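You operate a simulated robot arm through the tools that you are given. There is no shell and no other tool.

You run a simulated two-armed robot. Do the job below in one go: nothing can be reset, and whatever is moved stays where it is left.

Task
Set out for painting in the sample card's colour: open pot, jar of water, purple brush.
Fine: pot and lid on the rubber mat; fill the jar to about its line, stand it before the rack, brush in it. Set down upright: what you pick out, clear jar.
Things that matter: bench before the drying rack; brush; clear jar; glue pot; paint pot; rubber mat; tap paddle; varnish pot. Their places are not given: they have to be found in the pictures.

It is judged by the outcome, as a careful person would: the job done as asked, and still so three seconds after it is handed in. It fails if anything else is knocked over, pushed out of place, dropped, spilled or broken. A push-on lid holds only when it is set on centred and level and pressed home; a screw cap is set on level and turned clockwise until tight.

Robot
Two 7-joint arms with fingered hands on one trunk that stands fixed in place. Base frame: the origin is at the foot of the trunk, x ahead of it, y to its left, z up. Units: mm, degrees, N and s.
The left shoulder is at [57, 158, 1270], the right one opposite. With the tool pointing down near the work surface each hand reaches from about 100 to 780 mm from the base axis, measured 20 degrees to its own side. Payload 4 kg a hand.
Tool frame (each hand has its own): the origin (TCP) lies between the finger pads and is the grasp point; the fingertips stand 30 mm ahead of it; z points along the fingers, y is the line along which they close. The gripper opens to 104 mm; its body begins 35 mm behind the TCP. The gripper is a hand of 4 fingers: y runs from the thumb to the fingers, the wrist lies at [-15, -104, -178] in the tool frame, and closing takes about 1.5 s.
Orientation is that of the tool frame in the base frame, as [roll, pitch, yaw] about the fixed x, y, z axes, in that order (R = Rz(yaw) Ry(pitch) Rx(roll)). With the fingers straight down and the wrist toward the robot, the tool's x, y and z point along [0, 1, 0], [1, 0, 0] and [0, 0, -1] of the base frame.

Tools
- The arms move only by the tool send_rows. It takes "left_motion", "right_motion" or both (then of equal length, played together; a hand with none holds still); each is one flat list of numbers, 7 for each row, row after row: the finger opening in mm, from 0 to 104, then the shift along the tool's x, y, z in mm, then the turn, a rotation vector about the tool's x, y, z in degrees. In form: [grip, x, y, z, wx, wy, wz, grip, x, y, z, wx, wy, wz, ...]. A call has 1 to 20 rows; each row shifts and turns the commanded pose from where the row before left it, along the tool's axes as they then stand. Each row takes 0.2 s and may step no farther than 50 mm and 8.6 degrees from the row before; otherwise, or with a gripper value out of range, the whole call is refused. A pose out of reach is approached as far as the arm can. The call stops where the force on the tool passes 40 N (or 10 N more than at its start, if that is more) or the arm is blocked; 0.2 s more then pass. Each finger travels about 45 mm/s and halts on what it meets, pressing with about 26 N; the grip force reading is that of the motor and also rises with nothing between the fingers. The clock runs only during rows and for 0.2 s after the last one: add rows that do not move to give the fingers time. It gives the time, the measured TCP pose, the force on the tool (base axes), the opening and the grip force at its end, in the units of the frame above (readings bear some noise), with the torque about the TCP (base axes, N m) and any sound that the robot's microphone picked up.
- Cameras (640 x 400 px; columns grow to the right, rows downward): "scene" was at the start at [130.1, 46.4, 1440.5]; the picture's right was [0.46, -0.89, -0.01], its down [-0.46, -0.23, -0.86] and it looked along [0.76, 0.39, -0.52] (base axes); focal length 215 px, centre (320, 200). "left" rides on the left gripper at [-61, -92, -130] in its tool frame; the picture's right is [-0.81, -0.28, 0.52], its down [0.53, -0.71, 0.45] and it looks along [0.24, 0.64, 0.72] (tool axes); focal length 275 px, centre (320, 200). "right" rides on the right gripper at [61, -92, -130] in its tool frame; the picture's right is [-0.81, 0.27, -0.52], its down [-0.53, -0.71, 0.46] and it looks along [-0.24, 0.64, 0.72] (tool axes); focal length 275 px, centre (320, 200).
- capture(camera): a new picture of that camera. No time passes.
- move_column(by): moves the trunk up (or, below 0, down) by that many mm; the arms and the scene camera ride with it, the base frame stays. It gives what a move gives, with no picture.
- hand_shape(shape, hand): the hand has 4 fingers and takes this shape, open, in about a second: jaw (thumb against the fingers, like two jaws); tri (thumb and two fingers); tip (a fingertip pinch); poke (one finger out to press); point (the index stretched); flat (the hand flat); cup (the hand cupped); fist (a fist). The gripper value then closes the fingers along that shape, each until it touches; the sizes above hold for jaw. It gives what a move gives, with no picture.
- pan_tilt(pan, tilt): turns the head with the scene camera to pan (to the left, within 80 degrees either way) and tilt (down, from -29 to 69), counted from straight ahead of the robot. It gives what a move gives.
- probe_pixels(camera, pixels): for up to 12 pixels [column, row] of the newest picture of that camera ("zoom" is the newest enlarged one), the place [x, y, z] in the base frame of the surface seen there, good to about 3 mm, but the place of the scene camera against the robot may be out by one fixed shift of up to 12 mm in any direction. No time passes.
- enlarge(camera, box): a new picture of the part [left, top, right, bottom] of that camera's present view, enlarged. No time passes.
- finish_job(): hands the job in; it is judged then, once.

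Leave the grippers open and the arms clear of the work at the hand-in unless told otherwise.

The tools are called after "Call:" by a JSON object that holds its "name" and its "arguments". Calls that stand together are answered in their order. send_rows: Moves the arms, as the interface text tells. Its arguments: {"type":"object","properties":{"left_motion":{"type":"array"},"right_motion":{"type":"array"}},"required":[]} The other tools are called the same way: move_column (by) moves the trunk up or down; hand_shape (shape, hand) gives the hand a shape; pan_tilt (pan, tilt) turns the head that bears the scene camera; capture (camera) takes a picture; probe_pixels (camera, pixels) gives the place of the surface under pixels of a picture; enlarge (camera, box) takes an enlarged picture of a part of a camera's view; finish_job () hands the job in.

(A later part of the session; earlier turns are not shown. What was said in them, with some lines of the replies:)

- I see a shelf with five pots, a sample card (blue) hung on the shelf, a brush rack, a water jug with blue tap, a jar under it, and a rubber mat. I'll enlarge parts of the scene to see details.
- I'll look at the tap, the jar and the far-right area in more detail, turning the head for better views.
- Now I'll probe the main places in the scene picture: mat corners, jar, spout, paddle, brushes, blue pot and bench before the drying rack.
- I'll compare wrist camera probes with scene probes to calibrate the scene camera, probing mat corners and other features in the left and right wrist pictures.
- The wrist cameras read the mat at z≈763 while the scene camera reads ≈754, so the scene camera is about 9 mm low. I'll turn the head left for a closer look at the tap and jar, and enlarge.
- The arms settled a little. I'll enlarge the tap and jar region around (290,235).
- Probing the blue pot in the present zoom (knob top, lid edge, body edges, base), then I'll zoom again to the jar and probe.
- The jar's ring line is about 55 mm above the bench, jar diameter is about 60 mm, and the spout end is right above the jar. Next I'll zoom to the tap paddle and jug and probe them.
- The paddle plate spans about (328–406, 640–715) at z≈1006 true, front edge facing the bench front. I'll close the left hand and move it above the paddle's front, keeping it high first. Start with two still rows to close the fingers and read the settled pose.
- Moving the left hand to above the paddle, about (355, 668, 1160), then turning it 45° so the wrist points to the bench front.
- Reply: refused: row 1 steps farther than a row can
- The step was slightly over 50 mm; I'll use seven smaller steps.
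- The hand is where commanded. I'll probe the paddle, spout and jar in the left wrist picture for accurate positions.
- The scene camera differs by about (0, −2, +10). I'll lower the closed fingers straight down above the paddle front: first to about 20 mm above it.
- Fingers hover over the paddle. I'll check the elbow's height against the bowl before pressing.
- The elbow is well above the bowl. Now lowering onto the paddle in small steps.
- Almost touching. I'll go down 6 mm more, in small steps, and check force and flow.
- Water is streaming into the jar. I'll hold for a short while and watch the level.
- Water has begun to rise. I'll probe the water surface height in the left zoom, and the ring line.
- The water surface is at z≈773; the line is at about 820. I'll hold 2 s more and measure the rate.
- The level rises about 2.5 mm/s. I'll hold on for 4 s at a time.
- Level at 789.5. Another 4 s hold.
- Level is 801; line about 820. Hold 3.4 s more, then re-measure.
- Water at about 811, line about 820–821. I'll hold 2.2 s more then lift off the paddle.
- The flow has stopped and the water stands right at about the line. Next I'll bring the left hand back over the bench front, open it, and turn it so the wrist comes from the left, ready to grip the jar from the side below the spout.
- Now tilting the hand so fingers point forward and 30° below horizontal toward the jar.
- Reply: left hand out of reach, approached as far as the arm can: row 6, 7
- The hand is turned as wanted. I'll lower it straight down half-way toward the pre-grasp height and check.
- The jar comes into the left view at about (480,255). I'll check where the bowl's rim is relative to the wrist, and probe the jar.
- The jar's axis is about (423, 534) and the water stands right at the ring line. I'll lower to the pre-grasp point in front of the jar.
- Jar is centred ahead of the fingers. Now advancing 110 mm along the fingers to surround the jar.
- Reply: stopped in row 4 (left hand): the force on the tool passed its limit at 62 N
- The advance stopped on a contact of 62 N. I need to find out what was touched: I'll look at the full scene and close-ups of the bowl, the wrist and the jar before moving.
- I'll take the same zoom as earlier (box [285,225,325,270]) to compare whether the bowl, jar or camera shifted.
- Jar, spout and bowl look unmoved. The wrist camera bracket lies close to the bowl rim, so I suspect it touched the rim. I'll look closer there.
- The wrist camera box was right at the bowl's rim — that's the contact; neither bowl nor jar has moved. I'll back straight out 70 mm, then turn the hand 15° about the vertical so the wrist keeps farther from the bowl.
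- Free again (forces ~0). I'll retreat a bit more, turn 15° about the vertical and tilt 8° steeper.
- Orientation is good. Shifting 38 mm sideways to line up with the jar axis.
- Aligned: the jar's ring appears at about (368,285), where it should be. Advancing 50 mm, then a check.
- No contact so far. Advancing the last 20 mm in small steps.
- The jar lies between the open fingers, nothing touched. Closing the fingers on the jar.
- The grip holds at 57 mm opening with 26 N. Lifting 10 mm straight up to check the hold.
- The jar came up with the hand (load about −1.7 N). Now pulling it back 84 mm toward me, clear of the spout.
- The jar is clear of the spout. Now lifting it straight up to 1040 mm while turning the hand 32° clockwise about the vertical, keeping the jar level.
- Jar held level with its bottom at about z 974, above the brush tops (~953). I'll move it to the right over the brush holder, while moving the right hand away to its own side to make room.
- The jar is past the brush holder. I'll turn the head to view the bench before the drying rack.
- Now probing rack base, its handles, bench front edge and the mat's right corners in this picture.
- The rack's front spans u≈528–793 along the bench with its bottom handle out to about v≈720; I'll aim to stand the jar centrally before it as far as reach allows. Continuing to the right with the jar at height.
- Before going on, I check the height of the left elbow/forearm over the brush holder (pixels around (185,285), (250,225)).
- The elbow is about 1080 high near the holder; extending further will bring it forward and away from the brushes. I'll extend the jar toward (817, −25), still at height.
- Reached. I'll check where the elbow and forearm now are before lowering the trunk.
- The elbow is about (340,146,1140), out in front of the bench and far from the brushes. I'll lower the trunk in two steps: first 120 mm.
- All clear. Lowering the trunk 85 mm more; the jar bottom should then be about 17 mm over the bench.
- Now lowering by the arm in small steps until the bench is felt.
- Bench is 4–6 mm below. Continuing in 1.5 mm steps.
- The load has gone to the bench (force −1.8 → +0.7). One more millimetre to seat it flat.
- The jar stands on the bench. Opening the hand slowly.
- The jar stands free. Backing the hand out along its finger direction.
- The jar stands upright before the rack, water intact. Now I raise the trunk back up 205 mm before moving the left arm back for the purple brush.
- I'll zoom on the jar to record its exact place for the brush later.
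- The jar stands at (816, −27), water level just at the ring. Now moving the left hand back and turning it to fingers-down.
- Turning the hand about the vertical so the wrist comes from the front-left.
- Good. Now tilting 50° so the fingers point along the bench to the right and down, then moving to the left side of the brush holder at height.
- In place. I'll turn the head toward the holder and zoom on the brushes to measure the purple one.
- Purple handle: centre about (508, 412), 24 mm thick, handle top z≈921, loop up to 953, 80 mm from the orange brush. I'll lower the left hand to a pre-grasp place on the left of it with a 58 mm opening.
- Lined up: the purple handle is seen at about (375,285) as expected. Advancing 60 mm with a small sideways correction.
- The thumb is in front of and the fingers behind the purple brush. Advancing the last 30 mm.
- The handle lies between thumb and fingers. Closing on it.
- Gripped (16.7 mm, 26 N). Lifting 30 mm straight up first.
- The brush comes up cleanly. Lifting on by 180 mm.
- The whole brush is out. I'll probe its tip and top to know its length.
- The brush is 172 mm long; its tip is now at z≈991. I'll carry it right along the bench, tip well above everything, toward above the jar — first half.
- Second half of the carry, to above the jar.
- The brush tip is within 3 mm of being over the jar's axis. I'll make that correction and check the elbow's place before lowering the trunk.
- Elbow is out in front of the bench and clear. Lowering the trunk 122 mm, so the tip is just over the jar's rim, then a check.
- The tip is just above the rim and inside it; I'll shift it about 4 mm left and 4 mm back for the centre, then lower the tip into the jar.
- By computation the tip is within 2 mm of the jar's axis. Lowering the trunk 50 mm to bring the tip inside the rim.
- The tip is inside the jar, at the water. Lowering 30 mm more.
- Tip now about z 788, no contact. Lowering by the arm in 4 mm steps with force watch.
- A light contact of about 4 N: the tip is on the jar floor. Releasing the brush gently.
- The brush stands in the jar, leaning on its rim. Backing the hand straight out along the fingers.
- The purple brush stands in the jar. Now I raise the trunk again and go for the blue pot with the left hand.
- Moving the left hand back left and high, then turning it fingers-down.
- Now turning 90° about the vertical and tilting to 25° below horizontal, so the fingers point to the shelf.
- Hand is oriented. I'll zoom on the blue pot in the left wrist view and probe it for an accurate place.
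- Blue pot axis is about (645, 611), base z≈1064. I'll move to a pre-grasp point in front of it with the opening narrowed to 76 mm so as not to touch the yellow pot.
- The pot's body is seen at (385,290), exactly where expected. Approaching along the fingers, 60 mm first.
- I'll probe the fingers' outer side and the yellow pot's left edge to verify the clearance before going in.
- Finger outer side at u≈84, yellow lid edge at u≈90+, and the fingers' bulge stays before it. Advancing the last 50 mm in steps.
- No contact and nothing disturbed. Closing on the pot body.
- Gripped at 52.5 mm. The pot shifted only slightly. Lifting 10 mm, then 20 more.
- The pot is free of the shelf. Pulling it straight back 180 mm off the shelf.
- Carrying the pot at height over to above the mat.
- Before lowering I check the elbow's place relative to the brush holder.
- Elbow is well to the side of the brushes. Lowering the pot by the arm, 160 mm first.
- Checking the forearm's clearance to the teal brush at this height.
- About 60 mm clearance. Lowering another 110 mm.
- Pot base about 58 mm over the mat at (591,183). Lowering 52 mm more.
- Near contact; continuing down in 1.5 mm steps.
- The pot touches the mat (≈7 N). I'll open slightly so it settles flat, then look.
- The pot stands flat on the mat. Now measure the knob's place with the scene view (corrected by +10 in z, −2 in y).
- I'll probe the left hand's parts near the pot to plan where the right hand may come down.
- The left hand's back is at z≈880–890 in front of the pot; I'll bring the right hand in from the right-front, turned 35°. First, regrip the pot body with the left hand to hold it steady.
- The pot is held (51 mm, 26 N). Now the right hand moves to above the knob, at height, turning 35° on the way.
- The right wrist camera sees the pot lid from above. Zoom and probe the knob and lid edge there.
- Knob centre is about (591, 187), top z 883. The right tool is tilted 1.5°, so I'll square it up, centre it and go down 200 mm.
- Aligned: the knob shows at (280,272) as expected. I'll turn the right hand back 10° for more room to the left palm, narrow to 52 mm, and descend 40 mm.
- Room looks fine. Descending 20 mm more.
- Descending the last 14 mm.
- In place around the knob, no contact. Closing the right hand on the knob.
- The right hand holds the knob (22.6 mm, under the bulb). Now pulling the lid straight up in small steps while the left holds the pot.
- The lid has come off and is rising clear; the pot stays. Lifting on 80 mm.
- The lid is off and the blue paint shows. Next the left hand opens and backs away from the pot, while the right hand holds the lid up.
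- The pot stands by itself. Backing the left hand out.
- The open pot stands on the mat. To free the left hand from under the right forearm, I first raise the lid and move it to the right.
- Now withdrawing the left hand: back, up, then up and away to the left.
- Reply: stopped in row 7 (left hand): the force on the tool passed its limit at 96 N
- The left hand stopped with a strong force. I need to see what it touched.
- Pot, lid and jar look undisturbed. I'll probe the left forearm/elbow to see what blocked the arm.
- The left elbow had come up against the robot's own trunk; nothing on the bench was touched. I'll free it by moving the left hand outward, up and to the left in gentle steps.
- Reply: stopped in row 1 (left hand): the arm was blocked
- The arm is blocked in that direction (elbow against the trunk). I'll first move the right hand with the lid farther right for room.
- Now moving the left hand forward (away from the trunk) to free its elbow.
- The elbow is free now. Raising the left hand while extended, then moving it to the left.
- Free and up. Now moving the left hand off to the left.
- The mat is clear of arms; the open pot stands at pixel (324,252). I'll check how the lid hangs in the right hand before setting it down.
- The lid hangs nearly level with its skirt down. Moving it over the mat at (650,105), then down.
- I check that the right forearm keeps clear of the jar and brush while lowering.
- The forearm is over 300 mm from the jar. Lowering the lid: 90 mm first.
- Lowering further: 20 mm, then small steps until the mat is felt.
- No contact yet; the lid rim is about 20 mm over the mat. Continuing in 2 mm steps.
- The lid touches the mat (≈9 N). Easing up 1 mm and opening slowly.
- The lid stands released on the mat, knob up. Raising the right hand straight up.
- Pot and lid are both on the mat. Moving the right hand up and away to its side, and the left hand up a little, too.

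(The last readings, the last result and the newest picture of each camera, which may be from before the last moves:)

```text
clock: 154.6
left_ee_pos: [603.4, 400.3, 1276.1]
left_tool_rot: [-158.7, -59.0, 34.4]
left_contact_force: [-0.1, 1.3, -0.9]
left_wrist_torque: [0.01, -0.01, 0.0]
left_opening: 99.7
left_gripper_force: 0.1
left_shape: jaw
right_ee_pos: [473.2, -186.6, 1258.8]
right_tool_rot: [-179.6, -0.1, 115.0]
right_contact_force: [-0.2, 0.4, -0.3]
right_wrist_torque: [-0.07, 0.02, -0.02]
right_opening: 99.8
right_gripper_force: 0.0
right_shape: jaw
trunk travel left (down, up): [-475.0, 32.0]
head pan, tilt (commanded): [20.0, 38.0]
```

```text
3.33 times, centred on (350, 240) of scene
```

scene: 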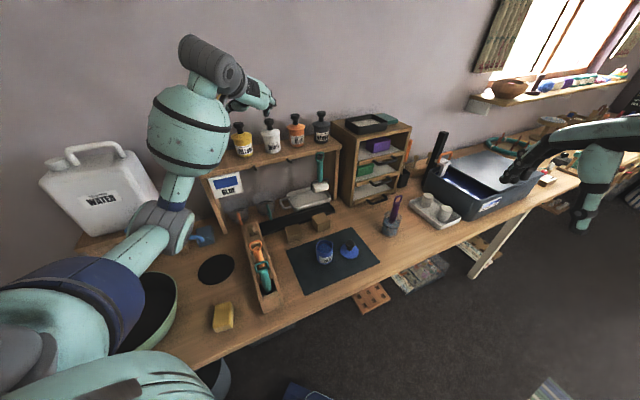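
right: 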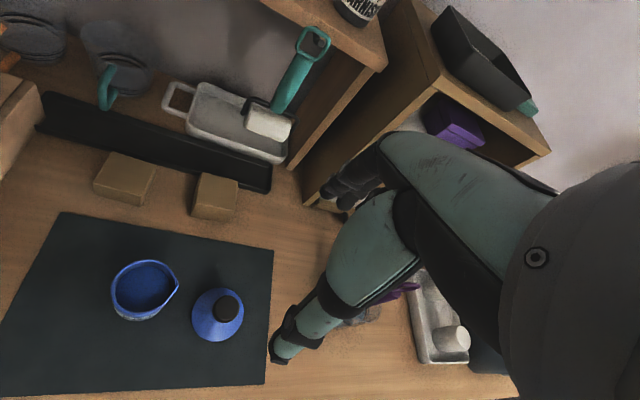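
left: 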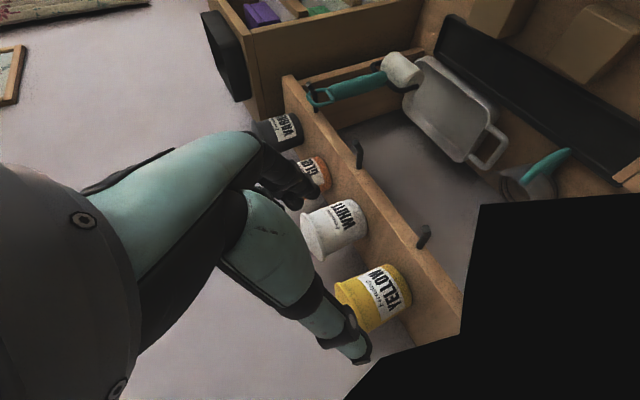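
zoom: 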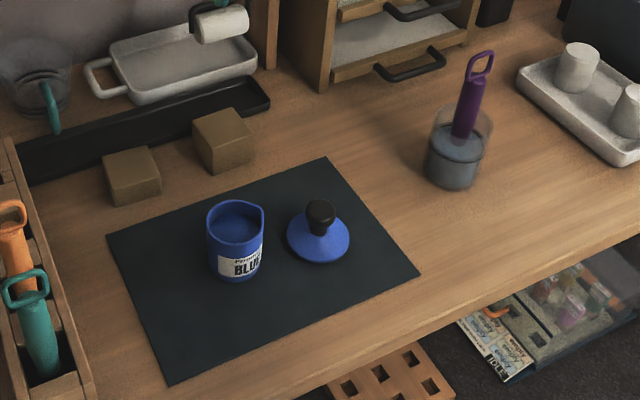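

The pot (open) and lid are on the mat, the jar with the brush stands before the rack. Final checks: jar's water level, the shelf pots and the rest.

Call:
{"name": "enlarge", "arguments": {"camera": "scene", "box": [370, 190, 420, 240]}}

Call:
{"name": "probe_pixels", "arguments": {"camera": "zoom", "pixels": [[300, 230], [280, 215], [320, 255], [300, 320], [350, 60], [330, 150], [300, 370], [240, 230], [310, 245]]}}

Call:
{"name": "enlarge", "arguments": {"camera": "scene", "box": [300, 225, 370, 275]}}

Call:
{"name": "pan_tilt", "arguments": {"pan": 50, "tilt": 38}}

Call:
{"name": "capture", "arguments": {"camera": "scene"}}

```text
8.00 times, centred on (395, 215) of scene
```

zoom: 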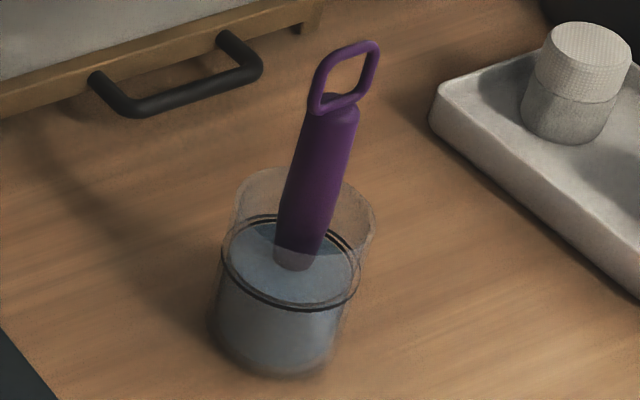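

```text
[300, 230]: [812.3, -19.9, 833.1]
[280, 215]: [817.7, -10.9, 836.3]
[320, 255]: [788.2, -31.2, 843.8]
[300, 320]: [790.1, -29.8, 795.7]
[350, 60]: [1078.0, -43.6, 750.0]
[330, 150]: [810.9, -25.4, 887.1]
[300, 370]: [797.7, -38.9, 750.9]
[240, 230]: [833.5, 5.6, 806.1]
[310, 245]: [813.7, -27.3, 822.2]
```

```text
8.00 times, centred on (335, 250) of scene
```

zoom: 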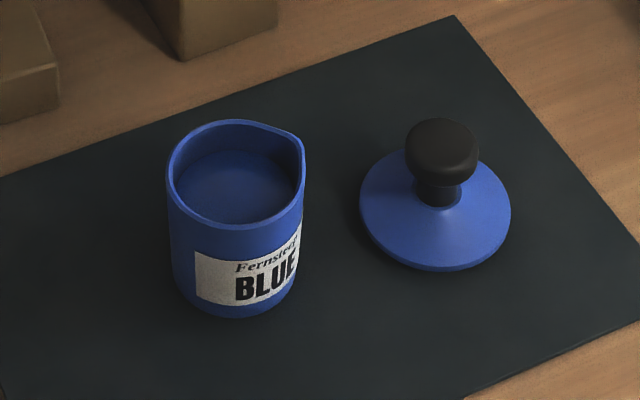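

```text
clock: 155.6
left_ee_pos: [604.3, 398.3, 1277.0]
left_tool_rot: [-159.0, -58.9, 34.7]
left_contact_force: [-0.1, -0.4, 0.1]
left_wrist_torque: [-0.01, -0.02, -0.01]
left_opening: 100.0
left_gripper_force: 0.1
left_shape: jaw
right_ee_pos: [473.3, -187.5, 1258.4]
right_tool_rot: [-179.8, -0.2, 114.7]
right_contact_force: [-1.2, 0.8, -0.1]
right_wrist_torque: [-0.03, 0.02, -0.02]
right_opening: 99.6
right_gripper_force: 0.2
right_shape: jaw
trunk travel left (down, up): [-475.0, 32.0]
head pan, tilt (commanded): [50.0, 38.0]
```

```text
taken
```

scene: 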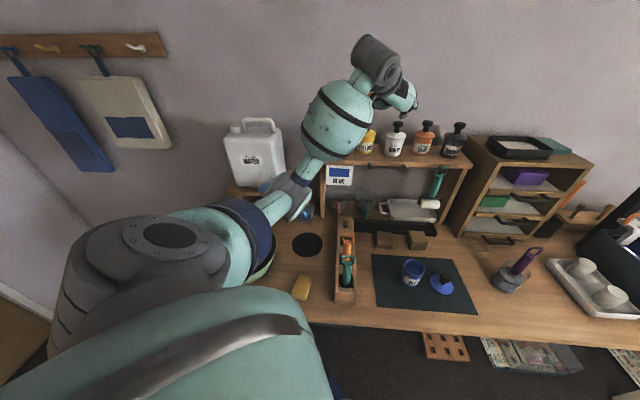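

All is in place: open blue pot and its lid on the rubber mat, jar filled to its line with the purple brush standing before the drying rack, hands empty, open and clear. Handing in.

Call:
{"name": "finish_job", "arguments": {}}

```text
The job is handed in.
```

The painting set-up is in place and I've handed the job in; I haven't seen the judge's result.

- **Paint pot:** the blue pot, matching the sample card, stands open and upright on the rubber mat. Its lid is beside it on the mat, knob up.
- **Jar:** the clear jar is filled to about its line. It stands upright on the bench before the drying rack, roughly 200 mm out from the rack's front, because the arm could not reach much nearer.
- **Brush:** the purple brush is in the jar, leaning on the rim.

Two unplanned contacts happened along the way:

- **Bowl:** the left wrist camera pressed against the rim of the green bowl (62 N) while reaching for the jar. I compared pictures afterwards and the bowl and jar had not moved.
- **Trunk:** the left elbow jammed against the robot's own trunk (96 N) while backing away from the pot. The pot, lid and jar looked undisturbed in the pictures.

Both hands are empty, open and clear of the work. In the last pictures I saw nothing knocked over, spilled or out of place.
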